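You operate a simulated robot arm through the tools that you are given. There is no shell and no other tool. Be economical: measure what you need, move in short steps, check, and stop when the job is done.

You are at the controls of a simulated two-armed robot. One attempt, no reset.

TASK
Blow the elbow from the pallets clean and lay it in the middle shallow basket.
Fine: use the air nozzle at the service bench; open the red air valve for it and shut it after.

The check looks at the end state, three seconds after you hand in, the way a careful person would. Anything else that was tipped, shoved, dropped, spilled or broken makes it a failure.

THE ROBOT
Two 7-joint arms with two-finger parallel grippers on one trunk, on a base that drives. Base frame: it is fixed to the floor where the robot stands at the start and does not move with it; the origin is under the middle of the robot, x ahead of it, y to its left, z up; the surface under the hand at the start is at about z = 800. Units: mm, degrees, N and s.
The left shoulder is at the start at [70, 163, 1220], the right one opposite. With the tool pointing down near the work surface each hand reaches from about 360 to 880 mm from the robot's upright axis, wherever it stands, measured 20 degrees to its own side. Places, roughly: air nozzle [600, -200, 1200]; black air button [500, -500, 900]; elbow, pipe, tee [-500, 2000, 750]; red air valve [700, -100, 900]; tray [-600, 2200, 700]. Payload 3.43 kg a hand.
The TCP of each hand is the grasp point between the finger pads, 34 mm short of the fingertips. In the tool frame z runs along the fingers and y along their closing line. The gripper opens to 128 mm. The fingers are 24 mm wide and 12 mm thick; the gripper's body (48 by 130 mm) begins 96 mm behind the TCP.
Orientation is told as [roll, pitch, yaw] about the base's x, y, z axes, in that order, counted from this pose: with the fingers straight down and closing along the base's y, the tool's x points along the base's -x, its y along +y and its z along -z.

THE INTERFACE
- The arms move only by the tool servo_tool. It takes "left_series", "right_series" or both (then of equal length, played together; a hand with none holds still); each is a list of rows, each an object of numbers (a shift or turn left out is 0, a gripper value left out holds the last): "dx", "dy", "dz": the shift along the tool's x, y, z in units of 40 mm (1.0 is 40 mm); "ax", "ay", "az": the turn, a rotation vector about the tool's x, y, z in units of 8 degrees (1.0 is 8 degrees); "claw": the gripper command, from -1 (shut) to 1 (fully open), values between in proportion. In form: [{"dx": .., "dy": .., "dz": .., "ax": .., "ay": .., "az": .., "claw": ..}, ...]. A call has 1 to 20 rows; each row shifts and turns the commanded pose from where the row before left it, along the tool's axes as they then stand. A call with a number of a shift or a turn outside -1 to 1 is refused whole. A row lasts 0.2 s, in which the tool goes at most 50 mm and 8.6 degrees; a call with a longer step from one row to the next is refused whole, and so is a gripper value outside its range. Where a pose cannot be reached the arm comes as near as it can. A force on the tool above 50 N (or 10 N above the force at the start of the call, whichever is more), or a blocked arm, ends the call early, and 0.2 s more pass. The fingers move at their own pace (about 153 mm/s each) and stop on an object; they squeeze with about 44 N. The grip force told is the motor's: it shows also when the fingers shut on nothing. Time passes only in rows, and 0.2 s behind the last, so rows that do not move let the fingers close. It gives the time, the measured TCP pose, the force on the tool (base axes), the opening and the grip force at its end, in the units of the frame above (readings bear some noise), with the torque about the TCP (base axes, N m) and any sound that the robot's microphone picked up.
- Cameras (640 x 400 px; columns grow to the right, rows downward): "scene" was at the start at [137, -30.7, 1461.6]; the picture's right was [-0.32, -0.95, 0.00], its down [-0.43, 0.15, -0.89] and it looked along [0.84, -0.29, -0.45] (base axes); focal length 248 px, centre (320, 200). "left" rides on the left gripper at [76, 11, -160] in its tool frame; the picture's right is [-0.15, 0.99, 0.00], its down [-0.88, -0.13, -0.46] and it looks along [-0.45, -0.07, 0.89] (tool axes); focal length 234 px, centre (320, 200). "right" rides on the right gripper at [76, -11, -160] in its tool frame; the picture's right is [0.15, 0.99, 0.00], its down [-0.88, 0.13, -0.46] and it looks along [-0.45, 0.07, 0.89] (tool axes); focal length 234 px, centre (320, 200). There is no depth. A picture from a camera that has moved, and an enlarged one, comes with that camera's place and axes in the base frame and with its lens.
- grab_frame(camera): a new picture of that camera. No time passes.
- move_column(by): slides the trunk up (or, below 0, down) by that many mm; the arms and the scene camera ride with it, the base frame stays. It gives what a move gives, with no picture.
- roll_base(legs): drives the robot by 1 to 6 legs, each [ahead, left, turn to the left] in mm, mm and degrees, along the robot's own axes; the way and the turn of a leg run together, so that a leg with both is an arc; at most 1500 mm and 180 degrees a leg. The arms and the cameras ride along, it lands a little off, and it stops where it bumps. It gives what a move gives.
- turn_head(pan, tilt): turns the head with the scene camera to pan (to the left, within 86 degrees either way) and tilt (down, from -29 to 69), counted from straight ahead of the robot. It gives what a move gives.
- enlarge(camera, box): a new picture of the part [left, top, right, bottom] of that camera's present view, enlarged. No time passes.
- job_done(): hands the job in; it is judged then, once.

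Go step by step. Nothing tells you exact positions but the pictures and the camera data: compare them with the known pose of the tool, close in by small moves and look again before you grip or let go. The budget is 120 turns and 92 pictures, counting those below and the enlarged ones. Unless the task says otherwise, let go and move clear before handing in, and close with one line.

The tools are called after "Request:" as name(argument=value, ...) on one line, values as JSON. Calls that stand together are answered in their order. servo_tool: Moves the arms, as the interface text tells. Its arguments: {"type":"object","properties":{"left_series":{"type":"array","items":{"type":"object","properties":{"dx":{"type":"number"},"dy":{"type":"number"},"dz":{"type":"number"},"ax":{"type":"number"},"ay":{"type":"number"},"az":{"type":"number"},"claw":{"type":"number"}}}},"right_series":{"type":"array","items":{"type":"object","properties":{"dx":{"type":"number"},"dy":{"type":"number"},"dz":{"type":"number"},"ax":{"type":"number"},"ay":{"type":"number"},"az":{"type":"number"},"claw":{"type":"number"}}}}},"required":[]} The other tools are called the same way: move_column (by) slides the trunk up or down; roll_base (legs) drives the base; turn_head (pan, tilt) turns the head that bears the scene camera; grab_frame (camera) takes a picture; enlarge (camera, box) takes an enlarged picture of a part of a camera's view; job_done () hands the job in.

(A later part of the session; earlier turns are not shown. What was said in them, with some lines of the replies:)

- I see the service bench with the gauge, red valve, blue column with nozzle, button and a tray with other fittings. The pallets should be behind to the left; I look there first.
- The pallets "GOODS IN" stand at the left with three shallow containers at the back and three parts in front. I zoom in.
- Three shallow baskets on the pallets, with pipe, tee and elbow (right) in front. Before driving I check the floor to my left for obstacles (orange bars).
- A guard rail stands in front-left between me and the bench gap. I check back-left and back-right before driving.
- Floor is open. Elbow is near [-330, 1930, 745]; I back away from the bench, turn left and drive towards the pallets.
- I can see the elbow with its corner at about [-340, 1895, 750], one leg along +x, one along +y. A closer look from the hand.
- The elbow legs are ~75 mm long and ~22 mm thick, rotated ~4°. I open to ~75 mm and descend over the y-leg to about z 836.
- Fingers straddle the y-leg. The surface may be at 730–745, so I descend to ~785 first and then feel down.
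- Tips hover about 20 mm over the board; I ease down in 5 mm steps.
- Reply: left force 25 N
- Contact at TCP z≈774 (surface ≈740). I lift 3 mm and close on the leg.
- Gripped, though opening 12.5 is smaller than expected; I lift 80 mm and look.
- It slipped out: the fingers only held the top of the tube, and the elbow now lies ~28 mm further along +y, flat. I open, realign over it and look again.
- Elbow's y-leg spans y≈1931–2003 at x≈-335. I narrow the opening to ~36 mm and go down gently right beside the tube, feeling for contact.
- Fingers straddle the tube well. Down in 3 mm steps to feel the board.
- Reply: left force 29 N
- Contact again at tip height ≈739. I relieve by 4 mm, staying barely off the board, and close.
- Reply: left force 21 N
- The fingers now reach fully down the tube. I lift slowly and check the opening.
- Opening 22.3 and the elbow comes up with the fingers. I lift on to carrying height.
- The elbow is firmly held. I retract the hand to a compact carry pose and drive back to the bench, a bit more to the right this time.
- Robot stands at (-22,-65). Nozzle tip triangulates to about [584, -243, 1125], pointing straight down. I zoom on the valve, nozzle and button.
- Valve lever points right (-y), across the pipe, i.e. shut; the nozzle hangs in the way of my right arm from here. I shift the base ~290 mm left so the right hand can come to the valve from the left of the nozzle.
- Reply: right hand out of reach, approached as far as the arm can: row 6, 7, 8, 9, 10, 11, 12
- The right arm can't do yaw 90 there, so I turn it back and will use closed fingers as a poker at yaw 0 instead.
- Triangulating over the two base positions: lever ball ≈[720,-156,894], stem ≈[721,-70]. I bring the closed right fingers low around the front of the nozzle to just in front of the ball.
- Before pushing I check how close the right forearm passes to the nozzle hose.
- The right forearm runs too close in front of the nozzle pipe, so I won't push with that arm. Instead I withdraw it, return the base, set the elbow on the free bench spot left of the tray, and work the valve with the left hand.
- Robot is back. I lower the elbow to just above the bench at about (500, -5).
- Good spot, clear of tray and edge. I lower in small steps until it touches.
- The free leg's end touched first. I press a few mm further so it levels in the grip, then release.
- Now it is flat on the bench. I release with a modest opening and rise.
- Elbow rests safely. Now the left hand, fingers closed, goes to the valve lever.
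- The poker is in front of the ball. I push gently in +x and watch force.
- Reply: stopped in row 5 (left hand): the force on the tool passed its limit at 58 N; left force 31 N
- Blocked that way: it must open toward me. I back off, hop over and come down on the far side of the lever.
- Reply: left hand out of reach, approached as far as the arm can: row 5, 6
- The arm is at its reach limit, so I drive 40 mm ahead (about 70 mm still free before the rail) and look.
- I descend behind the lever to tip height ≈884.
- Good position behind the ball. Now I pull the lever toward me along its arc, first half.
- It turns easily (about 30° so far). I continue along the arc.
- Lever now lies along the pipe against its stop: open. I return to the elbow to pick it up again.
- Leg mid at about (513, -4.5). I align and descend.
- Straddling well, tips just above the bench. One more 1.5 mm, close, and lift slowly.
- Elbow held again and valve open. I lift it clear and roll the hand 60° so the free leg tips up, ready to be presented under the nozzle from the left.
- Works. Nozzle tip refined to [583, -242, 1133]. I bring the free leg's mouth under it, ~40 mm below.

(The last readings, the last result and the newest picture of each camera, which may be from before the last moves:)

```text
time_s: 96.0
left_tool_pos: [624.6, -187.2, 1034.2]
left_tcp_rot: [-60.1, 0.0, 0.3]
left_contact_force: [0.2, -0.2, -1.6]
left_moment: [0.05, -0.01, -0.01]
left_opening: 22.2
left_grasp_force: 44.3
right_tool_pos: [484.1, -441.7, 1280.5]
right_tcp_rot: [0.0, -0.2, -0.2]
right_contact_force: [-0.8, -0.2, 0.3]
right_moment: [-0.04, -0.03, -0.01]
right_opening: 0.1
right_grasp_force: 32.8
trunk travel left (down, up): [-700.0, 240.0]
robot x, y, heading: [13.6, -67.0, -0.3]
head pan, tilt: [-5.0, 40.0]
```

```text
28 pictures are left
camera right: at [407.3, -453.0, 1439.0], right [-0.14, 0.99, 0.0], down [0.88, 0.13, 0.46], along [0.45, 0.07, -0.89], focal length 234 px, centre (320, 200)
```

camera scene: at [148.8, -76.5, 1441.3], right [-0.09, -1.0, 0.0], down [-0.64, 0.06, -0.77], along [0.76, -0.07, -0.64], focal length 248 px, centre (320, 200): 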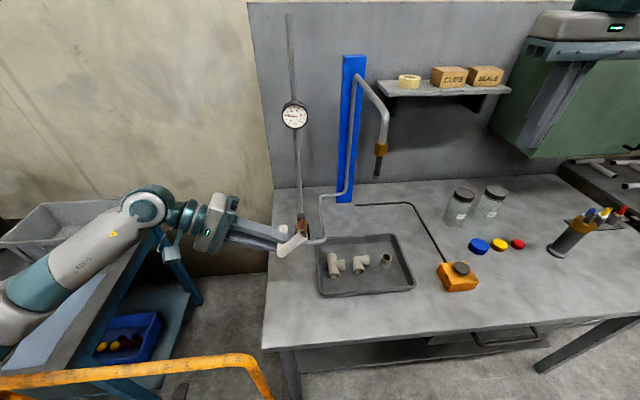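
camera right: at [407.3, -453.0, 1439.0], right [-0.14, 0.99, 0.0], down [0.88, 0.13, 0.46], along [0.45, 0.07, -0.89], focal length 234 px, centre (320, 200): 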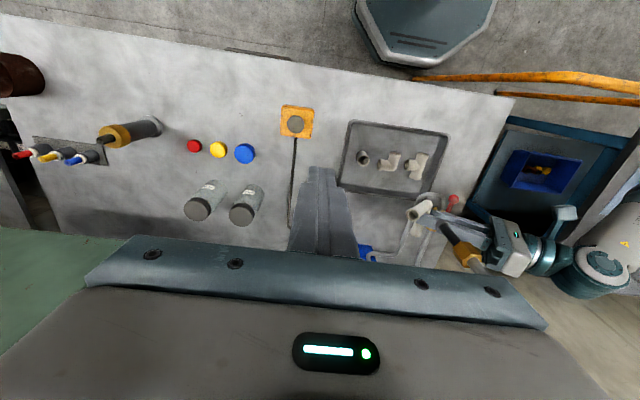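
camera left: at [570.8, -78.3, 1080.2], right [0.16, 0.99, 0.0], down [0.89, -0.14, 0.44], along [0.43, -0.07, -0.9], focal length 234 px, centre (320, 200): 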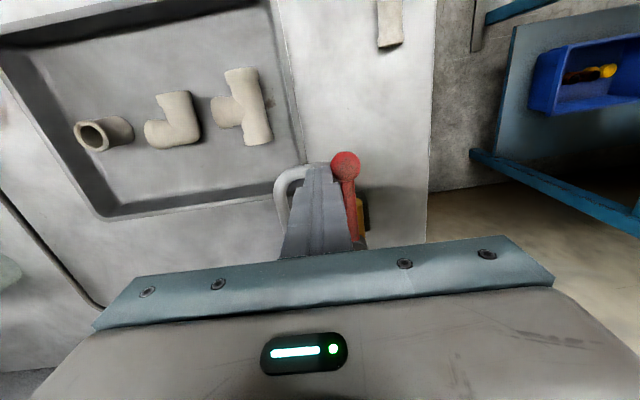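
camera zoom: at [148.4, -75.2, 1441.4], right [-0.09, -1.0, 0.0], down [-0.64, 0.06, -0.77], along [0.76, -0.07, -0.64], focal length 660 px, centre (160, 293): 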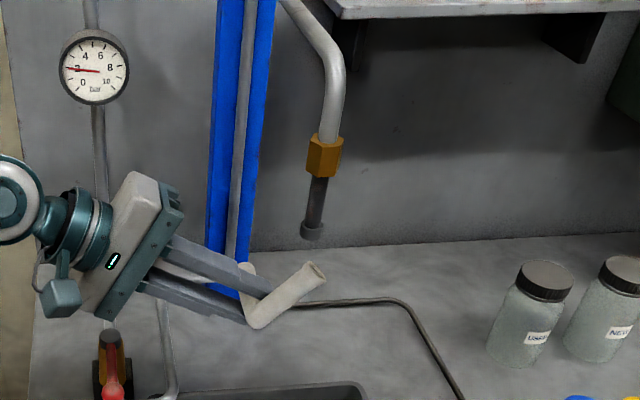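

The free mouth is ~45 mm below the nozzle and the gauge shows pressure. Button is near [505, -494, ~868]; I bring the right closed fingers above it.

Request:
servo_tool(right_series=[{"dx": -0.0525, "dy": -0.1275, "dz": 0.88}, {"dx": -0.0525, "dy": -0.1275, "dz": 0.88}, {"dx": -0.0525, "dy": -0.1275, "dz": 0.88}, {"dx": -0.0525, "dy": -0.1275, "dz": 0.88}, {"dx": -0.0525, "dy": -0.1275, "dz": 0.88}, {"dx": -0.0525, "dy": -0.1275, "dz": 0.88}, {"dx": -0.0525, "dy": -0.1275, "dz": 0.88}, {"dx": -0.0525, "dy": -0.1275, "dz": 0.88}, {"dx": -0.0525, "dy": -0.1275, "dz": 0.88}, {"dx": -0.0525, "dy": -0.1275, "dz": 0.88}, {}])

Request:
enlarge(camera="scene", box=[400, 210, 528, 290])

Request:
enlarge(camera="right", box=[200, 60, 440, 210])

```text
time_s: 98.4
left_tool_pos: [624.2, -188.1, 1034.8]
left_tcp_rot: [-60.0, 0.0, 0.1]
left_contact_force: [0.3, 0.0, -0.4]
left_moment: [0.06, -0.03, 0.01]
left_opening: 22.2
left_grasp_force: 43.8
right_tool_pos: [505.7, -494.5, 926.9]
right_tcp_rot: [0.0, -0.1, -0.2]
right_contact_force: [0.8, -0.2, 0.4]
right_moment: [-0.02, 0.0, 0.02]
right_opening: 0.0
right_grasp_force: 33.7
trunk travel left (down, up): [-700.0, 240.0]
robot x, y, heading: [15.3, -65.7, -0.3]
head pan, tilt: [-5.0, 40.0]
```

```text
5.00 times, centred on (464, 250) of scene
camera zoom: at [148.0, -75.9, 1441.4], right [-0.09, -1.0, 0.0], down [-0.64, 0.06, -0.77], along [0.76, -0.07, -0.64], focal length 1238 px, centre (-400, -50)
```

zoom: 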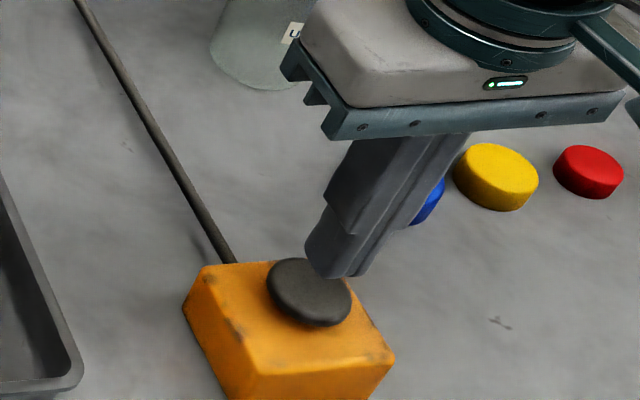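

```text
2.67 times, centred on (320, 135) of right
camera zoom: at [427.9, -504.4, 1086.3], right [-0.14, 0.99, 0.0], down [0.88, 0.13, 0.46], along [0.45, 0.07, -0.89], focal length 624 px, centre (320, 373)
```

zoom: 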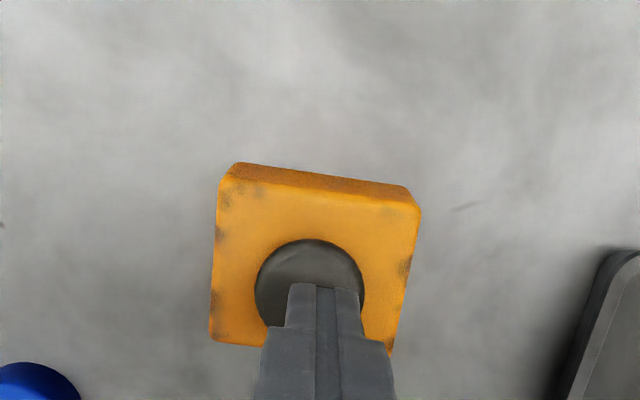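

Well aligned over the button. I press down in small steps and listen.

Request:
servo_tool(right_series=[{"dz": 0.2}, {"dz": 0.2}, {"dz": 0.12}, {"dz": 0.1}, {"dz": 0.1}, {}])

```text
time_s: 99.8
left_tool_pos: [624.0, -188.2, 1033.6]
left_tcp_rot: [-60.0, -0.1, 0.1]
left_contact_force: [-0.2, 0.1, -1.0]
left_moment: [0.03, -0.01, 0.02]
left_opening: 22.5
left_grasp_force: 43.7
right_tool_pos: [505.5, -494.6, 897.6]
right_tcp_rot: [0.0, -0.2, -0.2]
right_contact_force: [1.3, -1.4, 1.7]
right_moment: [-0.11, 0.01, -0.03]
right_opening: 0.0
right_grasp_force: 32.9
trunk travel left (down, up): [-700.0, 240.0]
robot x, y, heading: [14.2, -67.2, -0.4]
head pan, tilt: [-5.0, 40.0]
```

Just touching at tip ≈864. Pressing further.

Request:
servo_tool(right_series=[{"dz": 0.08}, {"dz": 0.08}, {"dz": 0.05}, {}])

```text
time_s: 100.8
left_tool_pos: [623.8, -186.5, 1035.5]
left_tcp_rot: [-60.1, -0.1, 0.0]
left_contact_force: [-0.9, -0.6, -1.3]
left_moment: [0.06, 0.01, 0.0]
left_opening: 22.3
left_grasp_force: 44.3
right_tool_pos: [506.1, -495.4, 891.9]
right_tcp_rot: [0.0, -0.2, -0.2]
right_contact_force: [-0.1, -3.9, 16.4]
right_moment: [-0.14, -0.07, -0.15]
right_opening: 0.1
right_grasp_force: 33.0
trunk travel left (down, up): [-700.0, 240.0]
robot x, y, heading: [11.8, -65.2, -0.3]
head pan, tilt: [-5.0, 40.0]
heard: click
```

A click. I wait a moment, listening for the jet, and look at the nozzle.

Request:
servo_tool(left_series=[{}, {}, {}])

Request:
enlarge(camera="scene", box=[320, 130, 416, 230])

```text
time_s: 101.6
left_tool_pos: [622.9, -187.6, 1034.0]
left_tcp_rot: [-59.9, -0.2, 0.1]
left_contact_force: [-0.2, -0.1, -0.3]
left_moment: [0.02, -0.01, 0.01]
left_opening: 22.2
left_grasp_force: 44.1
right_tool_pos: [505.8, -494.3, 892.5]
right_tcp_rot: [0.0, -0.2, -0.2]
right_contact_force: [3.0, -5.4, 23.0]
right_moment: [-0.15, -0.19, -0.07]
right_opening: 0.1
right_grasp_force: 33.2
trunk travel left (down, up): [-700.0, 240.0]
robot x, y, heading: [14.6, -67.8, -0.1]
head pan, tilt: [-5.0, 40.0]
```

```text
4.00 times, centred on (368, 180) of scene
camera zoom: at [147.2, -75.2, 1441.6], right [-0.09, -1.0, 0.0], down [-0.64, 0.06, -0.77], along [0.76, -0.07, -0.64], focal length 991 px, centre (128, 280)
```

zoom: 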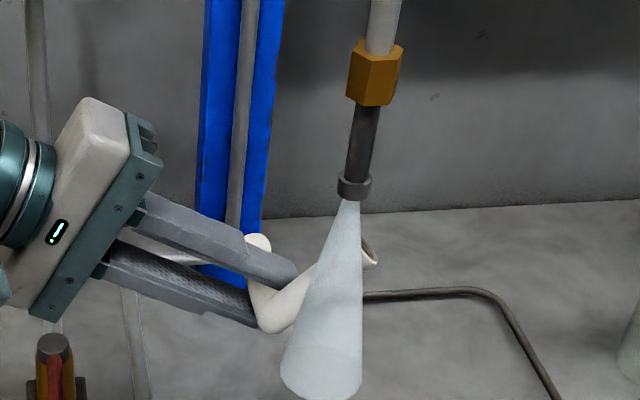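

The air cone is visible and hits the free leg. I sweep the elbow through it: first mouth, then along the leg to the corner.

Request:
servo_tool(left_series=[{"dy": 0.1, "dz": -0.173}, {"dy": 0.05, "dz": -0.087}, {}, {}, {}, {}, {"dy": -0.0625, "dz": 0.108}, {"dy": -0.0625, "dz": 0.108}, {"dy": -0.0625, "dz": 0.108}, {"dy": -0.0625, "dz": 0.108}, {"dy": -0.0625, "dz": 0.108}, {"dy": -0.0625, "dz": 0.108}, {"dy": -0.0625, "dz": 0.108}, {"dy": -0.0625, "dz": 0.108}, {"dy": -0.0625, "dz": 0.108}, {}, {}, {}])

Request:
servo_tool(left_series=[{"dx": 0.2}, {"dx": 0.2}, {"dx": 0.2}, {"dx": 0.2}, {"dx": 0.2}, {"dx": 0.2}, {"dx": 0.2}, {"dx": 0.2}, {"dx": 0.2}, {}, {}, {}])

Request:
enlarge(camera="scene", box=[320, 130, 416, 230])

```text
time_s: 105.4
left_tool_pos: [623.0, -221.2, 1032.7]
left_tcp_rot: [-60.1, -0.1, 0.2]
left_contact_force: [-0.2, -0.8, -0.4]
left_moment: [0.0, -0.03, -0.05]
left_opening: 22.2
left_grasp_force: 43.9
right_tool_pos: [505.8, -493.3, 891.6]
right_tcp_rot: [0.0, -0.3, -0.2]
right_contact_force: [7.8, -5.4, 28.8]
right_moment: [-0.22, -0.36, 0.0]
right_opening: 0.0
right_grasp_force: 32.9
trunk travel left (down, up): [-700.0, 240.0]
robot x, y, heading: [14.6, -67.5, -0.3]
head pan, tilt: [-5.0, 40.0]
```

```text
time_s: 108.0
left_tool_pos: [551.5, -220.1, 1033.0]
left_tcp_rot: [-60.0, -0.2, 0.1]
left_contact_force: [-0.2, 0.8, -1.1]
left_moment: [0.06, -0.02, 0.01]
left_opening: 22.3
left_grasp_force: 44.4
right_tool_pos: [505.7, -493.9, 891.2]
right_tcp_rot: [0.0, -0.1, -0.2]
right_contact_force: [5.5, -3.7, 26.2]
right_moment: [-0.12, -0.3, 0.02]
right_opening: 0.1
right_grasp_force: 32.8
trunk travel left (down, up): [-700.0, 240.0]
robot x, y, heading: [11.4, -64.6, -0.1]
head pan, tilt: [-5.0, 40.0]
```

```text
4.00 times, centred on (368, 180) of scene
camera zoom: at [147.1, -74.5, 1441.5], right [-0.09, -1.0, 0.0], down [-0.64, 0.06, -0.77], along [0.76, -0.07, -0.64], focal length 991 px, centre (128, 280)
```

zoom: 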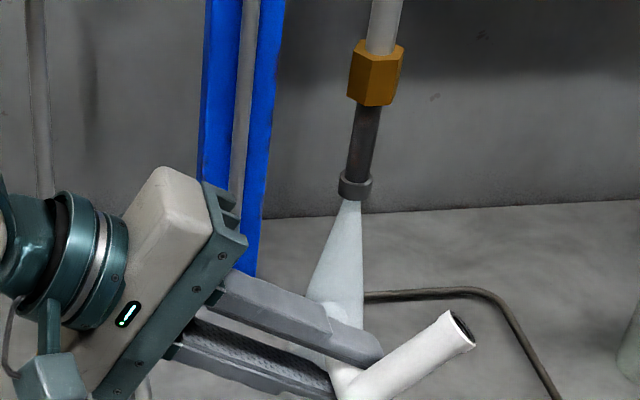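

The free leg already looks clean white. I sweep back and roll on to -90° so the jet goes straight into the mouth and along the other sides.

Request:
servo_tool(left_series=[{"dy": 0.43, "dz": 0.25}, {"dx": -0.2}, {"dx": -0.2}, {"dx": -0.2}, {"dx": -0.2}, {"dx": -0.2}, {"dx": -0.2}, {"dx": -0.2}, {"dx": -0.2}, {"dx": -0.2}, {"ax": 0.94}, {"ax": 0.94}, {"ax": 0.94}, {"ax": 0.94}, {}, {}, {}, {}, {}])

Request:
enlarge(camera="scene", box=[320, 130, 416, 230])

```text
time_s: 111.1
left_tool_pos: [641.0, -215.6, 1026.8]
left_tcp_rot: [-89.9, -1.9, 0.2]
left_contact_force: [-0.6, -0.5, -0.3]
left_moment: [0.03, -0.01, 0.02]
left_opening: 22.2
left_grasp_force: 43.9
right_tool_pos: [505.6, -492.1, 891.9]
right_tcp_rot: [-0.2, 0.5, -0.7]
right_contact_force: [-1.0, 5.6, 42.6]
right_moment: [0.14, -0.31, 0.19]
right_opening: 0.2
right_grasp_force: 33.1
trunk travel left (down, up): [-700.0, 240.0]
robot x, y, heading: [19.6, -68.0, -0.6]
head pan, tilt: [-5.0, 40.0]
stopped in row 15 (right hand): the force on the tool passed its limit at 58 N (the readings are from after the stop); the commanded pose is now the measured one
```

```text
4.00 times, centred on (368, 180) of scene
camera zoom: at [156.7, -69.3, 1440.0], right [-0.1, -0.99, 0.0], down [-0.64, 0.06, -0.76], along [0.76, -0.08, -0.64], focal length 991 px, centre (128, 280)
```

zoom: 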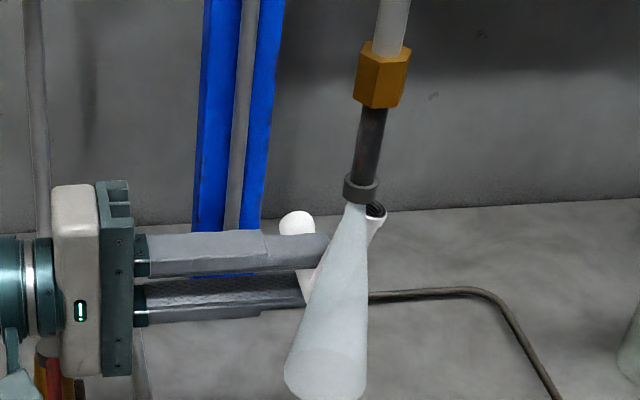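

The body swayed a little and stopped the call. I pause and re-read, easing the button pressure slightly.

Request:
servo_tool(right_series=[{"dz": -0.03}, {}, {}], left_series=[{}, {}, {}])

Request:
grab_frame(camera="scene")

```text
time_s: 111.7
left_tool_pos: [641.1, -216.2, 1028.0]
left_tcp_rot: [-89.8, -2.0, 0.3]
left_contact_force: [0.2, -0.5, -1.8]
left_moment: [0.02, -0.04, -0.01]
left_opening: 22.1
left_grasp_force: 44.3
right_tool_pos: [505.5, -493.2, 891.0]
right_tcp_rot: [-0.2, 0.4, -0.7]
right_contact_force: [-3.1, 4.1, 23.8]
right_moment: [0.14, -0.13, 0.06]
right_opening: 0.3
right_grasp_force: 33.2
trunk travel left (down, up): [-700.0, 240.0]
robot x, y, heading: [18.5, -64.5, -0.7]
head pan, tilt: [-5.0, 40.0]
stopped in row 3 (right hand): the force on the tool passed its limit at 54 N (the readings are from after the stop); the commanded pose is now the measured one
```

```text
22 pictures are left
camera scene: at [156.0, -71.0, 1439.9], right [-0.1, -0.99, 0.0], down [-0.64, 0.06, -0.76], along [0.76, -0.08, -0.64], focal length 248 px, centre (320, 200)
```

scene: 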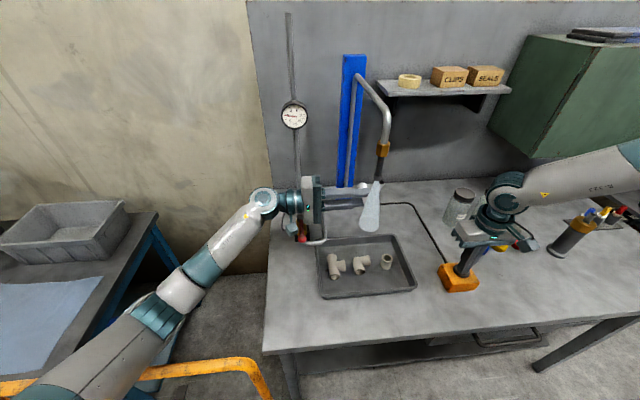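

The left upper arm leans on the orange rail in this pose. I release the button and roll back to -60° right away.

Request:
servo_tool(right_series=[{"dz": -0.3}, {"dz": -0.2}, {}, {}, {}, {}], left_series=[{"ax": -0.94}, {"ax": -0.94}, {"ax": -0.94}, {"ax": -0.94}, {}, {}])

Request:
grab_frame(camera="scene")

```text
time_s: 113.1
left_tool_pos: [638.6, -219.8, 1027.5]
left_tcp_rot: [-59.5, -2.0, 0.4]
left_contact_force: [-0.4, -0.2, -1.2]
left_moment: [0.04, 0.01, 0.0]
left_opening: 22.2
left_grasp_force: 43.9
right_tool_pos: [503.2, -496.6, 911.4]
right_tcp_rot: [-0.2, 0.6, -0.7]
right_contact_force: [0.9, -0.1, 0.8]
right_moment: [0.02, -0.02, 0.02]
right_opening: 0.4
right_grasp_force: 33.8
trunk travel left (down, up): [-700.0, 240.0]
robot x, y, heading: [15.1, -62.9, -0.3]
head pan, tilt: [-5.0, 40.0]
```

```text
21 pictures are left
camera scene: at [152.6, -75.2, 1441.3], right [-0.1, -1.0, 0.0], down [-0.64, 0.06, -0.77], along [0.76, -0.07, -0.64], focal length 248 px, centre (320, 200)
```

scene: 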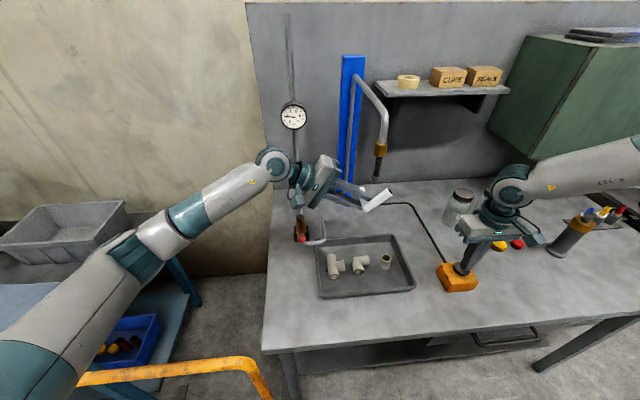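

Arm is clear of the rail again, air stopped with the button. I inspect the elbow's cleanliness.

Request:
enlarge(camera="scene", box=[335, 165, 415, 215])

Request:
enlarge(camera="left", box=[200, 90, 440, 240])

```text
8.00 times, centred on (375, 190) of scene
camera zoom: at [152.6, -75.2, 1441.3], right [-0.1, -1.0, 0.0], down [-0.64, 0.06, -0.77], along [0.76, -0.07, -0.64], focal length 1982 px, centre (-120, 280)
```

zoom: 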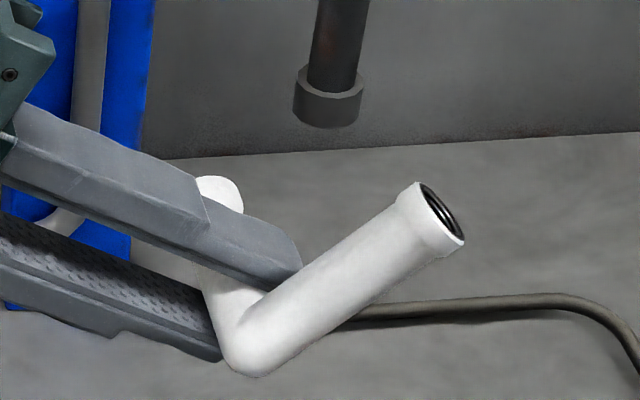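

```text
2.67 times, centred on (320, 165) of left
camera zoom: at [559.5, -76.7, 1095.8], right [0.17, 0.5, -0.85], down [0.87, 0.33, 0.37], along [0.47, -0.8, -0.38], focal length 624 px, centre (320, 293)
```

zoom: 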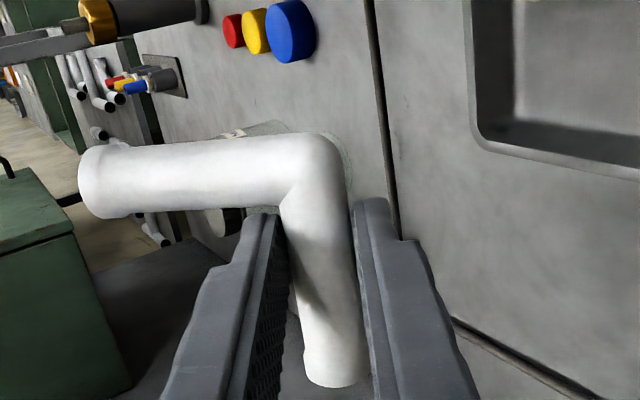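

The elbow is uniformly clean now. I retract both hands: right up from the button, left back out, upright and to carry height.

Request:
servo_tool(left_series=[{"dx": 0.5, "dy": 0.45, "dz": -0.72}, {"dx": 0.5, "dy": 0.45, "dz": -0.72}, {"dx": 0.5, "dy": 0.45, "dz": -0.72}, {"dx": 0.5, "dy": 0.45, "dz": -0.72}, {"dx": 0.5, "dy": 0.45, "dz": -0.72}, {"dx": 0.5, "dy": 0.45, "dz": -0.72}, {"ax": -0.93}, {"ax": -0.93}, {"ax": -0.93}, {"ax": -0.93}, {"ax": -0.93}, {"ax": -0.93}, {"ax": -0.93}, {"ax": -0.93}, {"ay": 0.25, "dz": -0.9}, {"dz": -0.95}, {"dz": -0.95}, {"dz": -0.95}, {"dz": -0.95}, {"dz": -0.95}], right_series=[{"dz": -0.9}, {"dz": -0.9}, {"dz": -0.9}, {"dz": -0.9}, {"dz": -0.9}, {"dz": -0.9}, {"dz": -0.9}, {"dz": -0.9}, {"dz": -0.9}, {"dz": -0.9}, {}, {}, {}, {}, {}, {}, {}, {}, {}, {}])

Request:
grab_frame(camera="scene")

```text
time_s: 117.3
left_tool_pos: [515.9, -15.6, 1243.6]
left_tcp_rot: [-0.1, 0.1, 0.3]
left_contact_force: [-0.5, -0.5, -1.6]
left_moment: [0.02, -0.06, -0.01]
left_opening: 22.3
left_grasp_force: 44.0
right_tool_pos: [503.4, -493.3, 1272.1]
right_tcp_rot: [-0.2, 0.4, -0.7]
right_contact_force: [-1.9, 0.3, 0.3]
right_moment: [0.0, -0.05, -0.03]
right_opening: 0.1
right_grasp_force: 33.4
trunk travel left (down, up): [-700.0, 240.0]
robot x, y, heading: [12.4, -66.3, -0.7]
head pan, tilt: [-5.0, 40.0]
```

```text
18 pictures are left
camera scene: at [151.5, -75.4, 1441.4], right [-0.1, -1.0, 0.0], down [-0.64, 0.06, -0.77], along [0.76, -0.07, -0.64], focal length 248 px, centre (320, 200)
```

scene: 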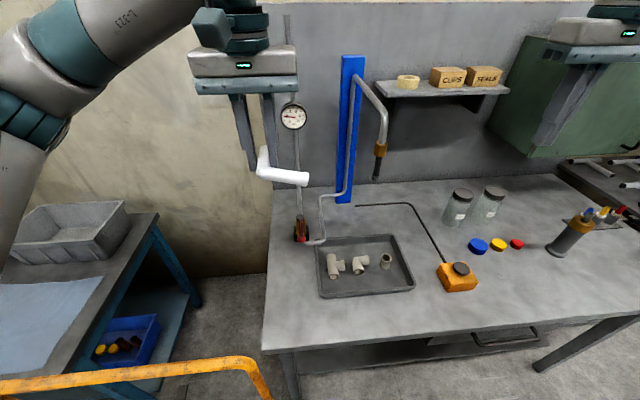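

Now I deliver: back off, turn to the pallets and drive up close, a bit further left for the middle basket.

Request:
roll_base(legs=[[-320, 0, 0], [0, 0, 90.5], [750, 162, 0], [740, 0, 0]])

Request:
turn_head(pan=0, tilt=40)

Request:
grab_frame(camera="scene")

```text
time_s: 130.6
left_tool_pos: [-525.6, 1924.8, 1242.9]
left_tcp_rot: [-0.1, 0.1, 91.6]
left_contact_force: [0.5, -0.2, -0.8]
left_moment: [0.05, 0.0, 0.02]
left_opening: 22.2
left_grasp_force: 43.5
right_tool_pos: [-46.8, 1924.0, 1271.4]
right_tcp_rot: [-0.3, 0.6, 90.5]
right_contact_force: [-0.3, -0.8, -0.4]
right_moment: [0.02, -0.02, 0.01]
right_opening: 0.1
right_grasp_force: 32.7
trunk travel left (down, up): [-700.0, 240.0]
robot x, y, heading: [-466.0, 1425.6, 90.8]
head pan, tilt: [-5.0, 40.0]
```

```text
time_s: 131.3
left_tool_pos: [-525.7, 1924.7, 1241.8]
left_tcp_rot: [-0.1, 0.1, 91.6]
left_contact_force: [-0.9, 1.0, -0.9]
left_moment: [-0.01, 0.02, -0.06]
left_opening: 22.0
left_grasp_force: 43.6
right_tool_pos: [-46.5, 1923.2, 1271.3]
right_tcp_rot: [-0.1, 0.7, 90.5]
right_contact_force: [-0.2, 0.0, 0.1]
right_moment: [0.0, 0.04, 0.01]
right_opening: 0.0
right_grasp_force: 33.2
trunk travel left (down, up): [-700.0, 240.0]
robot x, y, heading: [-468.0, 1427.1, 90.5]
head pan, tilt: [0.0, 40.0]
```

```text
17 pictures are left
camera scene: at [-466.5, 1561.5, 1441.3], right [1.0, 0.01, 0.0], down [0.01, -0.64, -0.77], along [-0.01, 0.77, -0.64], focal length 248 px, centre (320, 200)
```

scene: 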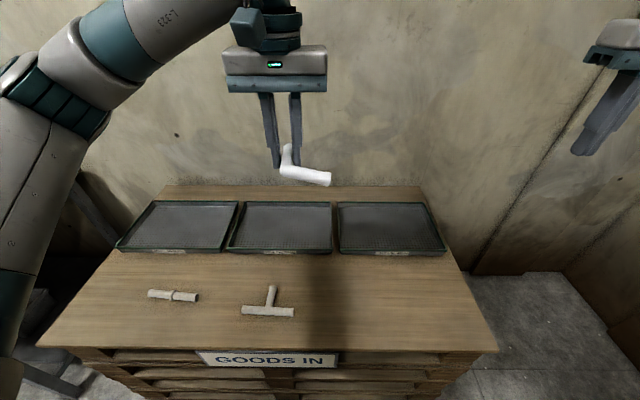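

Middle basket centre ≈ [-615, 2215]. I move over it so the elbow's centre is over the basket's, coming down to z≈870.

Request:
servo_tool(left_series=[{"dx": -0.625, "dy": 0.241, "dz": 0.4}, {"dx": -0.625, "dy": 0.241, "dz": 0.8}, {"dx": -0.625, "dy": 0.241, "dz": 0.8}, {"dx": -0.625, "dy": 0.241, "dz": 0.8}, {"dx": -0.625, "dy": 0.241, "dz": 0.8}, {"dx": -0.625, "dy": 0.241, "dz": 0.8}, {"dx": -0.625, "dy": 0.241, "dz": 0.8}, {"dx": -0.625, "dy": 0.241, "dz": 0.8}, {"dx": -0.625, "dy": 0.241, "dz": 0.8}, {"dx": -0.625, "dy": 0.241, "dz": 0.8}, {"dx": -0.625, "dy": 0.241, "dz": 0.8}, {"dx": -0.625, "dy": 0.241, "dz": 0.8}, {}])

Request:
grab_frame(camera="left")

Request:
enlarge(camera="scene", box=[200, 160, 360, 260])

```text
time_s: 134.1
left_tool_pos: [-647.0, 2220.6, 875.7]
left_tcp_rot: [-0.2, 0.1, 91.5]
left_contact_force: [-0.6, 0.2, -1.1]
left_moment: [0.04, 0.0, -0.01]
left_opening: 21.9
left_grasp_force: 44.3
right_tool_pos: [-47.9, 1924.5, 1271.9]
right_tcp_rot: [-0.2, 0.5, 90.6]
right_contact_force: [0.1, -0.6, -0.5]
right_moment: [0.0, 0.01, 0.02]
right_opening: 0.2
right_grasp_force: 33.1
trunk travel left (down, up): [-700.0, 240.0]
robot x, y, heading: [-463.8, 1426.1, 90.7]
head pan, tilt: [0.0, 40.0]
```

```text
16 pictures are left
camera left: at [-656.4, 2146.1, 1035.7], right [-0.99, 0.12, 0.0], down [0.11, 0.88, 0.46], along [0.06, 0.45, -0.89], focal length 234 px, centre (320, 200)
```

left: 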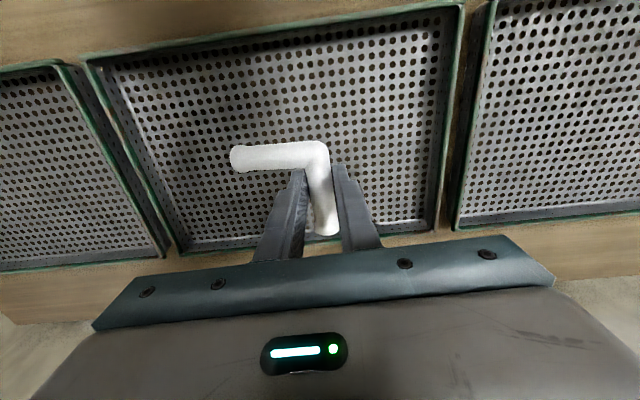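

```text
4.00 times, centred on (280, 210) of scene
camera zoom: at [-466.9, 1560.5, 1441.4], right [1.0, 0.01, 0.0], down [0.01, -0.64, -0.77], along [-0.01, 0.77, -0.64], focal length 991 px, centre (480, 160)
```

zoom: 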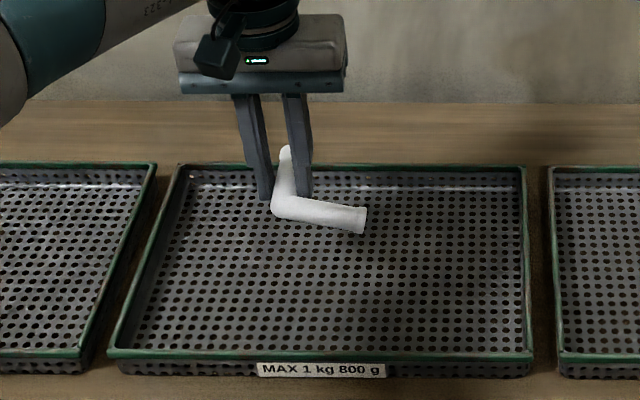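

The elbow is well over the middle basket. Lowering gently until it touches.

Request:
servo_tool(left_series=[{"dz": 0.6}, {"dz": 0.6}, {"dz": 0.4}, {"dz": 0.15}, {"dz": 0.15}, {}])

Request:
servo_tool(left_series=[{"dz": 0.1}, {"dz": 0.08}, {}])

```text
time_s: 135.5
left_tool_pos: [-647.9, 2220.7, 798.6]
left_tcp_rot: [-0.1, 0.1, 91.5]
left_contact_force: [-1.2, 0.4, 2.5]
left_moment: [-0.09, -0.23, 0.03]
left_opening: 22.3
left_grasp_force: 44.4
right_tool_pos: [-46.9, 1923.3, 1270.5]
right_tcp_rot: [-0.2, 0.6, 90.5]
right_contact_force: [-0.1, 0.6, 0.5]
right_moment: [-0.03, -0.02, -0.01]
right_opening: 0.0
right_grasp_force: 33.3
trunk travel left (down, up): [-700.0, 240.0]
robot x, y, heading: [-460.9, 1425.0, 90.4]
head pan, tilt: [0.0, 40.0]
```

```text
time_s: 136.3
left_tool_pos: [-648.2, 2219.9, 790.8]
left_tcp_rot: [0.0, 0.1, 91.6]
left_contact_force: [-2.5, 0.4, 6.6]
left_moment: [-0.18, -0.38, -0.07]
left_opening: 22.4
left_grasp_force: 44.0
right_tool_pos: [-47.8, 1924.0, 1272.0]
right_tcp_rot: [-0.2, 0.4, 90.5]
right_contact_force: [0.2, 0.1, -0.1]
right_moment: [-0.01, -0.02, -0.01]
right_opening: 0.0
right_grasp_force: 33.1
trunk travel left (down, up): [-700.0, 240.0]
robot x, y, heading: [-465.7, 1427.2, 90.5]
head pan, tilt: [0.0, 40.0]
```

The free leg touched; a few mm more to let it lie flat.

Request:
servo_tool(left_series=[{"dz": 0.08}, {"dz": 0.06}, {}])

Request:
enlarge(camera="scene", box=[240, 180, 320, 230])

```text
time_s: 137.1
left_tool_pos: [-647.9, 2219.9, 785.8]
left_tcp_rot: [-0.1, 0.1, 91.5]
left_contact_force: [0.1, 1.8, -0.3]
left_moment: [0.2, -0.18, 0.33]
left_opening: 11.6
left_grasp_force: 44.3
right_tool_pos: [-47.2, 1923.2, 1271.0]
right_tcp_rot: [-0.3, 0.6, 90.5]
right_contact_force: [0.2, -0.4, -0.3]
right_moment: [0.03, -0.01, 0.0]
right_opening: 0.0
right_grasp_force: 32.5
trunk travel left (down, up): [-700.0, 240.0]
robot x, y, heading: [-463.2, 1428.1, 90.8]
head pan, tilt: [0.0, 40.0]
```

```text
8.00 times, centred on (280, 205) of scene
camera zoom: at [-466.5, 1561.0, 1441.3], right [1.0, 0.01, 0.0], down [0.01, -0.64, -0.77], along [-0.01, 0.77, -0.64], focal length 1982 px, centre (640, 160)
```

zoom: 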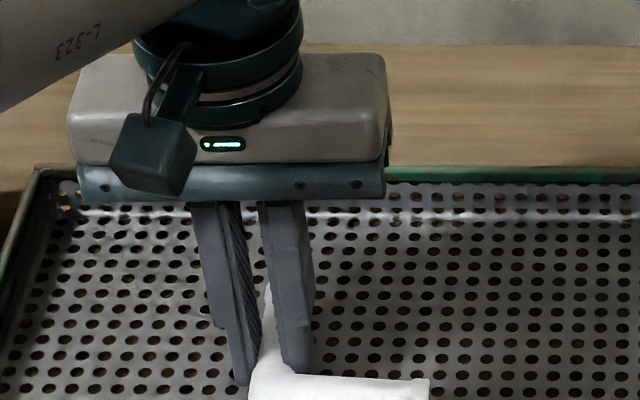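

It lies flat in the basket. I release and rise straight up.

Request:
servo_tool(left_series=[{"claw": -0.4}, {}, {"dz": -0.4}, {"dz": -0.8}, {"dz": -0.9}, {"dz": -0.95}, {"dz": -0.95}, {"dz": -0.95}, {"dz": -0.95}, {"dz": -0.95}, {"dz": -0.95}, {"dz": -0.95, "dx": 0.3}, {"dz": -0.95, "dx": 0.3}, {"dz": -0.5, "dx": 0.8}, {"dx": 0.9}, {"dx": 0.9}, {"dx": 0.9}, {"dx": 0.9}, {"dx": 0.9}, {}])

Request:
enlarge(camera="scene", box=[120, 170, 440, 370])

```text
time_s: 141.3
left_tool_pos: [-641.2, 1986.4, 1192.4]
left_tcp_rot: [-0.1, 0.2, 91.6]
left_contact_force: [0.1, 0.1, 0.7]
left_moment: [-0.02, 0.03, 0.0]
left_opening: 38.8
left_grasp_force: 0.1
right_tool_pos: [-46.5, 1922.6, 1270.6]
right_tcp_rot: [-0.2, 0.7, 90.5]
right_contact_force: [0.8, 0.3, 0.4]
right_moment: [0.0, -0.01, -0.03]
right_opening: 0.1
right_grasp_force: 33.4
trunk travel left (down, up): [-700.0, 240.0]
robot x, y, heading: [-465.9, 1427.6, 90.3]
head pan, tilt: [0.0, 40.0]
```

```text
2.00 times, centred on (280, 270) of scene
camera zoom: at [-466.5, 1561.5, 1441.3], right [1.0, 0.01, 0.0], down [0.01, -0.64, -0.77], along [-0.01, 0.77, -0.64], focal length 495 px, centre (400, 60)
```

zoom: 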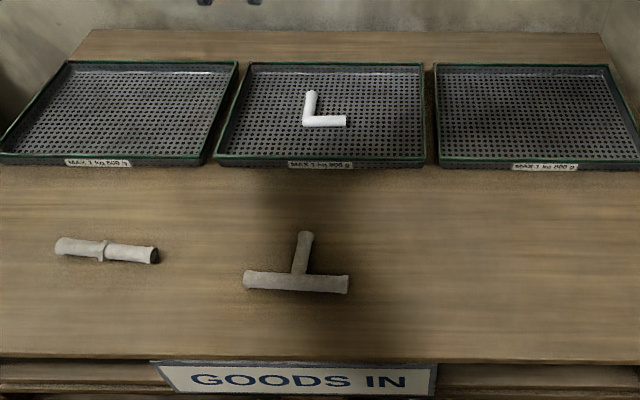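

The clean elbow lies in the middle basket. Now I drive back to shut the valve.

Request:
roll_base(legs=[[-740, 0, 0], [-750, -162, 0], [0, 0, -90.4], [285, 0, 0]])

Request:
turn_head(pan=-5, tilt=40)

Request:
grab_frame(camera="scene")

```text
time_s: 154.4
left_tool_pos: [556.9, 117.2, 1193.9]
left_tcp_rot: [-0.2, -0.1, 1.1]
left_contact_force: [-0.2, 0.2, 1.0]
left_moment: [0.0, 0.01, 0.01]
left_opening: 38.4
left_grasp_force: 0.0
right_tool_pos: [490.6, -477.3, 1271.2]
right_tcp_rot: [-0.1, 0.5, 0.1]
right_contact_force: [-0.8, -0.2, -0.1]
right_moment: [-0.01, 0.01, -0.01]
right_opening: 0.1
right_grasp_force: 33.3
trunk travel left (down, up): [-700.0, 240.0]
robot x, y, heading: [-1.5, -53.3, 0.0]
head pan, tilt: [0.0, 40.0]
```

```text
time_s: 155.1
left_tool_pos: [558.9, 118.6, 1193.0]
left_tcp_rot: [-0.1, 0.1, 1.0]
left_contact_force: [-0.2, -0.1, 0.6]
left_moment: [0.01, 0.02, 0.0]
left_opening: 38.4
left_grasp_force: 0.0
right_tool_pos: [491.2, -475.6, 1271.5]
right_tcp_rot: [-0.3, 0.7, 0.1]
right_contact_force: [0.5, 0.0, 0.1]
right_moment: [-0.01, -0.02, 0.03]
right_opening: 0.0
right_grasp_force: 32.3
trunk travel left (down, up): [-700.0, 240.0]
robot x, y, heading: [0.1, -51.0, 0.1]
head pan, tilt: [-5.0, 40.0]
```

```text
12 pictures are left
camera scene: at [133.1, -62.6, 1441.2], right [-0.08, -1.0, 0.0], down [-0.64, 0.05, -0.77], along [0.76, -0.06, -0.64], focal length 248 px, centre (320, 200)
```

scene: 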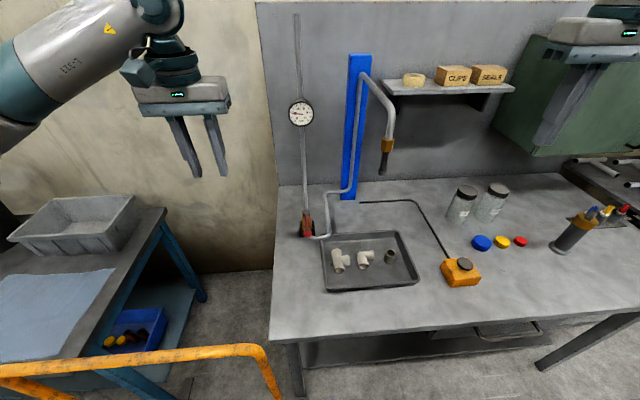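

I bring the closed left fingers to the left side of the lever ball.

Request:
servo_tool(left_series=[{"claw": -1, "az": 0.125}, {"dx": -0.293, "dy": -0.493, "dz": 0.743}, {"dx": -0.293, "dy": -0.493, "dz": 0.743}, {"dx": -0.293, "dy": -0.493, "dz": 0.743}, {"dx": -0.293, "dy": -0.493, "dz": 0.743}, {"dx": -0.293, "dy": -0.493, "dz": 0.743}, {"dx": -0.293, "dy": -0.493, "dz": 0.743}, {"dx": -0.293, "dy": -0.493, "dz": 0.743}, {}])

Request:
grab_frame(camera="left")

```text
time_s: 157.1
left_tool_pos: [639.1, -20.1, 984.5]
left_tcp_rot: [-0.2, -0.1, 0.0]
left_contact_force: [-1.0, -0.6, 0.2]
left_moment: [-0.01, -0.01, 0.02]
left_opening: 0.0
left_grasp_force: 32.9
right_tool_pos: [490.8, -475.8, 1271.6]
right_tcp_rot: [-0.2, 0.4, 0.1]
right_contact_force: [-1.6, -0.8, 0.2]
right_moment: [-0.02, -0.01, 0.01]
right_opening: 0.0
right_grasp_force: 32.7
trunk travel left (down, up): [-700.0, 240.0]
robot x, y, heading: [-1.1, -58.0, -0.0]
head pan, tilt: [-5.0, 40.0]
```

```text
11 pictures are left
camera left: at [564.4, -8.4, 1144.1], right [0.15, 0.99, 0.0], down [0.88, -0.13, 0.46], along [0.45, -0.07, -0.89], focal length 234 px, centre (320, 200)
```

left: 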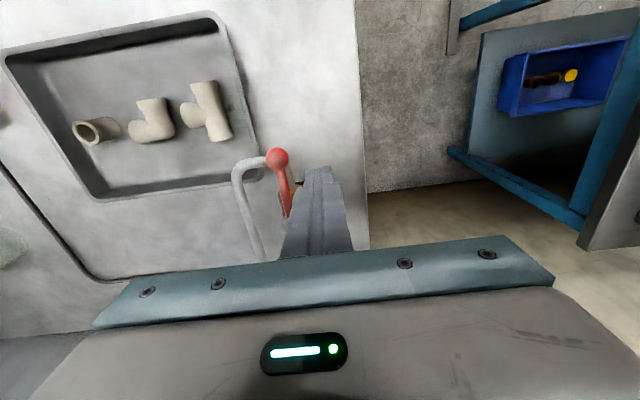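

Ball confirmed at about (632,-67). I descend and push it along the arc back to shut.

Request:
servo_tool(left_series=[{"dz": 0.85}, {"dz": 0.8}, {}, {"dy": -0.29}, {"dy": -0.29}, {"dx": 0.05, "dy": -0.275}, {"dx": 0.05, "dy": -0.275}, {"dx": -0.02, "dy": -0.275}, {"dx": -0.02, "dy": -0.275}, {"dx": -0.08, "dy": -0.26}, {"dx": -0.08, "dy": -0.26}, {"dx": -0.16, "dy": -0.22}, {"dx": -0.16, "dy": -0.22}, {}])

Request:
enlarge(camera="left", box=[240, 100, 480, 250])

```text
time_s: 160.1
left_tool_pos: [656.1, -126.9, 918.3]
left_tcp_rot: [-0.2, 0.1, 0.1]
left_contact_force: [-0.4, 0.5, 0.2]
left_moment: [-0.03, -0.03, 0.01]
left_opening: 0.0
left_grasp_force: 33.0
right_tool_pos: [489.1, -475.8, 1271.4]
right_tcp_rot: [-0.1, 0.6, 0.0]
right_contact_force: [0.3, 0.4, -0.2]
right_moment: [-0.02, 0.01, 0.01]
right_opening: 0.0
right_grasp_force: 32.6
trunk travel left (down, up): [-700.0, 240.0]
robot x, y, heading: [0.3, -51.5, 0.2]
head pan, tilt: [-5.0, 40.0]
```

```text
2.67 times, centred on (360, 175) of left
camera zoom: at [580.9, -115.4, 1079.0], right [0.15, 0.99, 0.0], down [0.88, -0.13, 0.45], along [0.45, -0.07, -0.89], focal length 624 px, centre (213, 267)
```

zoom: 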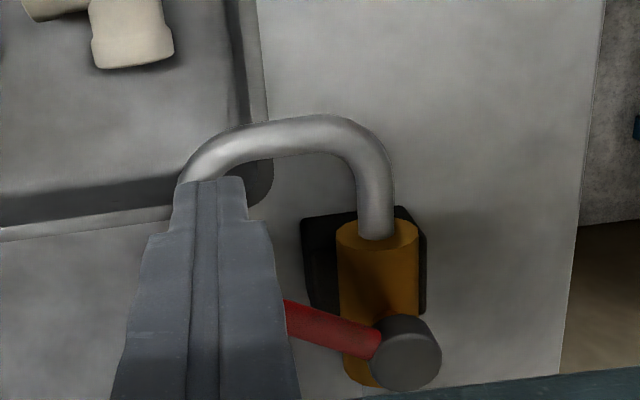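

Lever follows; about 30° remain. Finishing the arc to the stop.

Request:
servo_tool(left_series=[{"dx": -0.2, "dy": -0.18}, {"dx": -0.2, "dy": -0.17}, {"dx": -0.25, "dy": -0.13}, {"dx": -0.25, "dy": -0.12}, {"dx": -0.12}, {}])

Request:
enlarge(camera="left", box=[240, 100, 480, 250])

```text
time_s: 161.5
left_tool_pos: [694.6, -150.3, 920.2]
left_tcp_rot: [0.0, 0.2, -0.2]
left_contact_force: [-11.8, 0.3, -2.8]
left_moment: [-0.06, 0.38, 0.01]
left_opening: 0.0
left_grasp_force: 32.9
right_tool_pos: [489.3, -476.5, 1271.4]
right_tcp_rot: [-0.2, 0.5, 0.0]
right_contact_force: [0.8, -0.9, 0.1]
right_moment: [-0.03, -0.02, -0.01]
right_opening: 0.0
right_grasp_force: 33.5
trunk travel left (down, up): [-700.0, 240.0]
robot x, y, heading: [-3.2, -54.9, 0.1]
head pan, tilt: [-5.0, 40.0]
```

```text
2.67 times, centred on (360, 175) of left
camera zoom: at [620.9, -139.7, 1079.6], right [0.15, 0.99, 0.0], down [0.88, -0.13, 0.45], along [0.45, -0.07, -0.89], focal length 624 px, centre (213, 267)
```

zoom: 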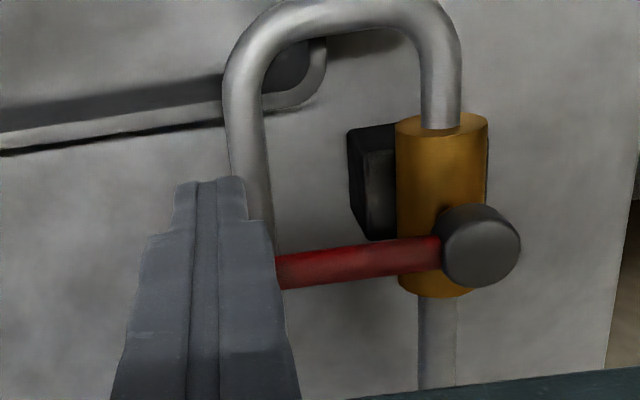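

The lever is back across the pipe against its stop. A small extra nudge, then I withdraw the hand and check.

Request:
servo_tool(left_series=[{"dx": -0.06}, {}, {"dx": 0.5}, {"dz": -0.9}, {"dz": -0.9}, {"dx": 0.6, "dy": 0.6}, {"dx": 0.6, "dy": 0.6}, {"dx": 0.6, "dy": 0.6}, {"dx": 0.6, "dy": 0.6}, {"dz": -0.95}, {"dz": -0.95}, {"dz": -0.95}, {"dz": -0.95}, {"dz": -0.95}, {}])

Request:
grab_frame(camera="scene")

Request:
enlarge(camera="scene", box=[270, 90, 430, 250])

```text
time_s: 164.7
left_tool_pos: [583.1, -51.4, 1181.9]
left_tcp_rot: [-0.3, 0.1, 0.0]
left_contact_force: [0.3, 0.6, -0.4]
left_moment: [0.02, 0.01, 0.0]
left_opening: 0.0
left_grasp_force: 33.1
right_tool_pos: [491.4, -475.9, 1270.6]
right_tcp_rot: [-0.3, 0.6, 0.2]
right_contact_force: [0.3, 0.5, -0.6]
right_moment: [-0.01, 0.0, 0.0]
right_opening: 0.2
right_grasp_force: 32.8
trunk travel left (down, up): [-700.0, 240.0]
robot x, y, heading: [-3.8, -54.7, 0.1]
head pan, tilt: [-5.0, 40.0]
```

```text
8 pictures are left
camera scene: at [132.9, -62.4, 1441.3], right [-0.08, -1.0, 0.0], down [-0.64, 0.05, -0.77], along [0.76, -0.07, -0.64], focal length 248 px, centre (320, 200)
```

scene: 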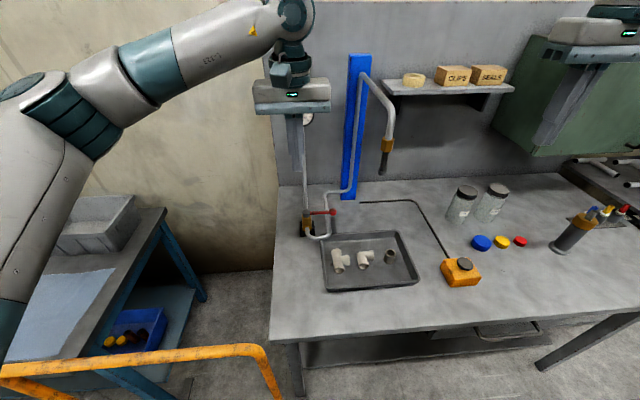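

```text
2.50 times, centred on (350, 170) of scene
camera zoom: at [132.9, -62.4, 1441.3], right [-0.08, -1.0, 0.0], down [-0.64, 0.05, -0.77], along [0.76, -0.07, -0.64], focal length 619 px, centre (245, 275)
```

zoom: 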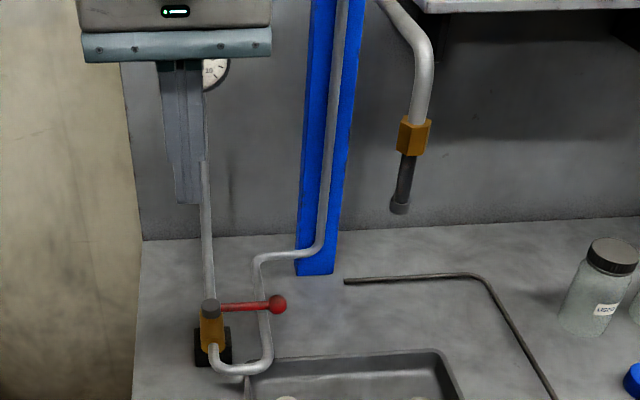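

The valve is shut and the bench undisturbed. A last quick look at the gauge with the hand moved aside.

Request:
servo_tool(left_series=[{"dy": 0.9}, {"dy": 0.9}, {"dy": 0.9}, {"dy": 0.9}, {}])

Request:
enlarge(camera="scene", box=[270, 90, 430, 250])

```text
time_s: 165.9
left_tool_pos: [582.3, 90.7, 1180.5]
left_tcp_rot: [-0.1, 0.2, 0.1]
left_contact_force: [0.3, -0.5, 0.6]
left_moment: [0.02, -0.02, -0.02]
left_opening: 0.0
left_grasp_force: 33.1
right_tool_pos: [491.3, -477.7, 1270.0]
right_tcp_rot: [-0.1, 0.5, 0.0]
right_contact_force: [-0.7, -0.1, 1.0]
right_moment: [0.0, 0.04, -0.01]
right_opening: 0.0
right_grasp_force: 32.9
trunk travel left (down, up): [-700.0, 240.0]
robot x, y, heading: [-4.7, -51.9, 0.3]
head pan, tilt: [-5.0, 40.0]
```

```text
2.50 times, centred on (350, 170) of scene
camera zoom: at [132.6, -63.8, 1441.3], right [-0.09, -1.0, 0.0], down [-0.64, 0.06, -0.77], along [0.76, -0.06, -0.64], focal length 619 px, centre (245, 275)
```

zoom: 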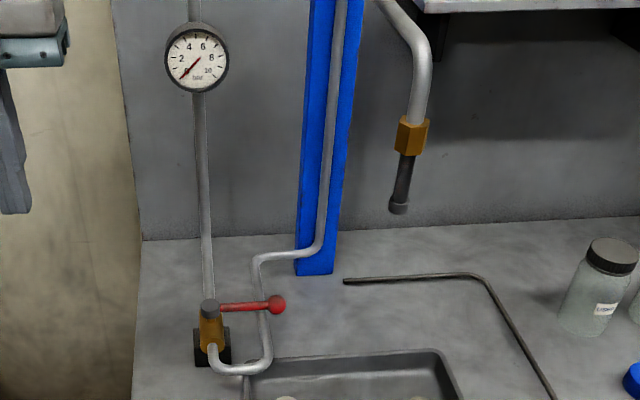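

The gauge reads zero, the valve is shut, the elbow lies clean in the middle basket, and both hands are clear. I hand in.

Request:
job_done()

```text
The job is handed in.
```

The elbow from the pallets was blown clean at the nozzle and lies flat in the middle shallow basket. The red air valve is shut, with the gauge at zero. While I was blowing, the left arm briefly leaned on the orange rail; I backed off, and the rail looked unmoved.
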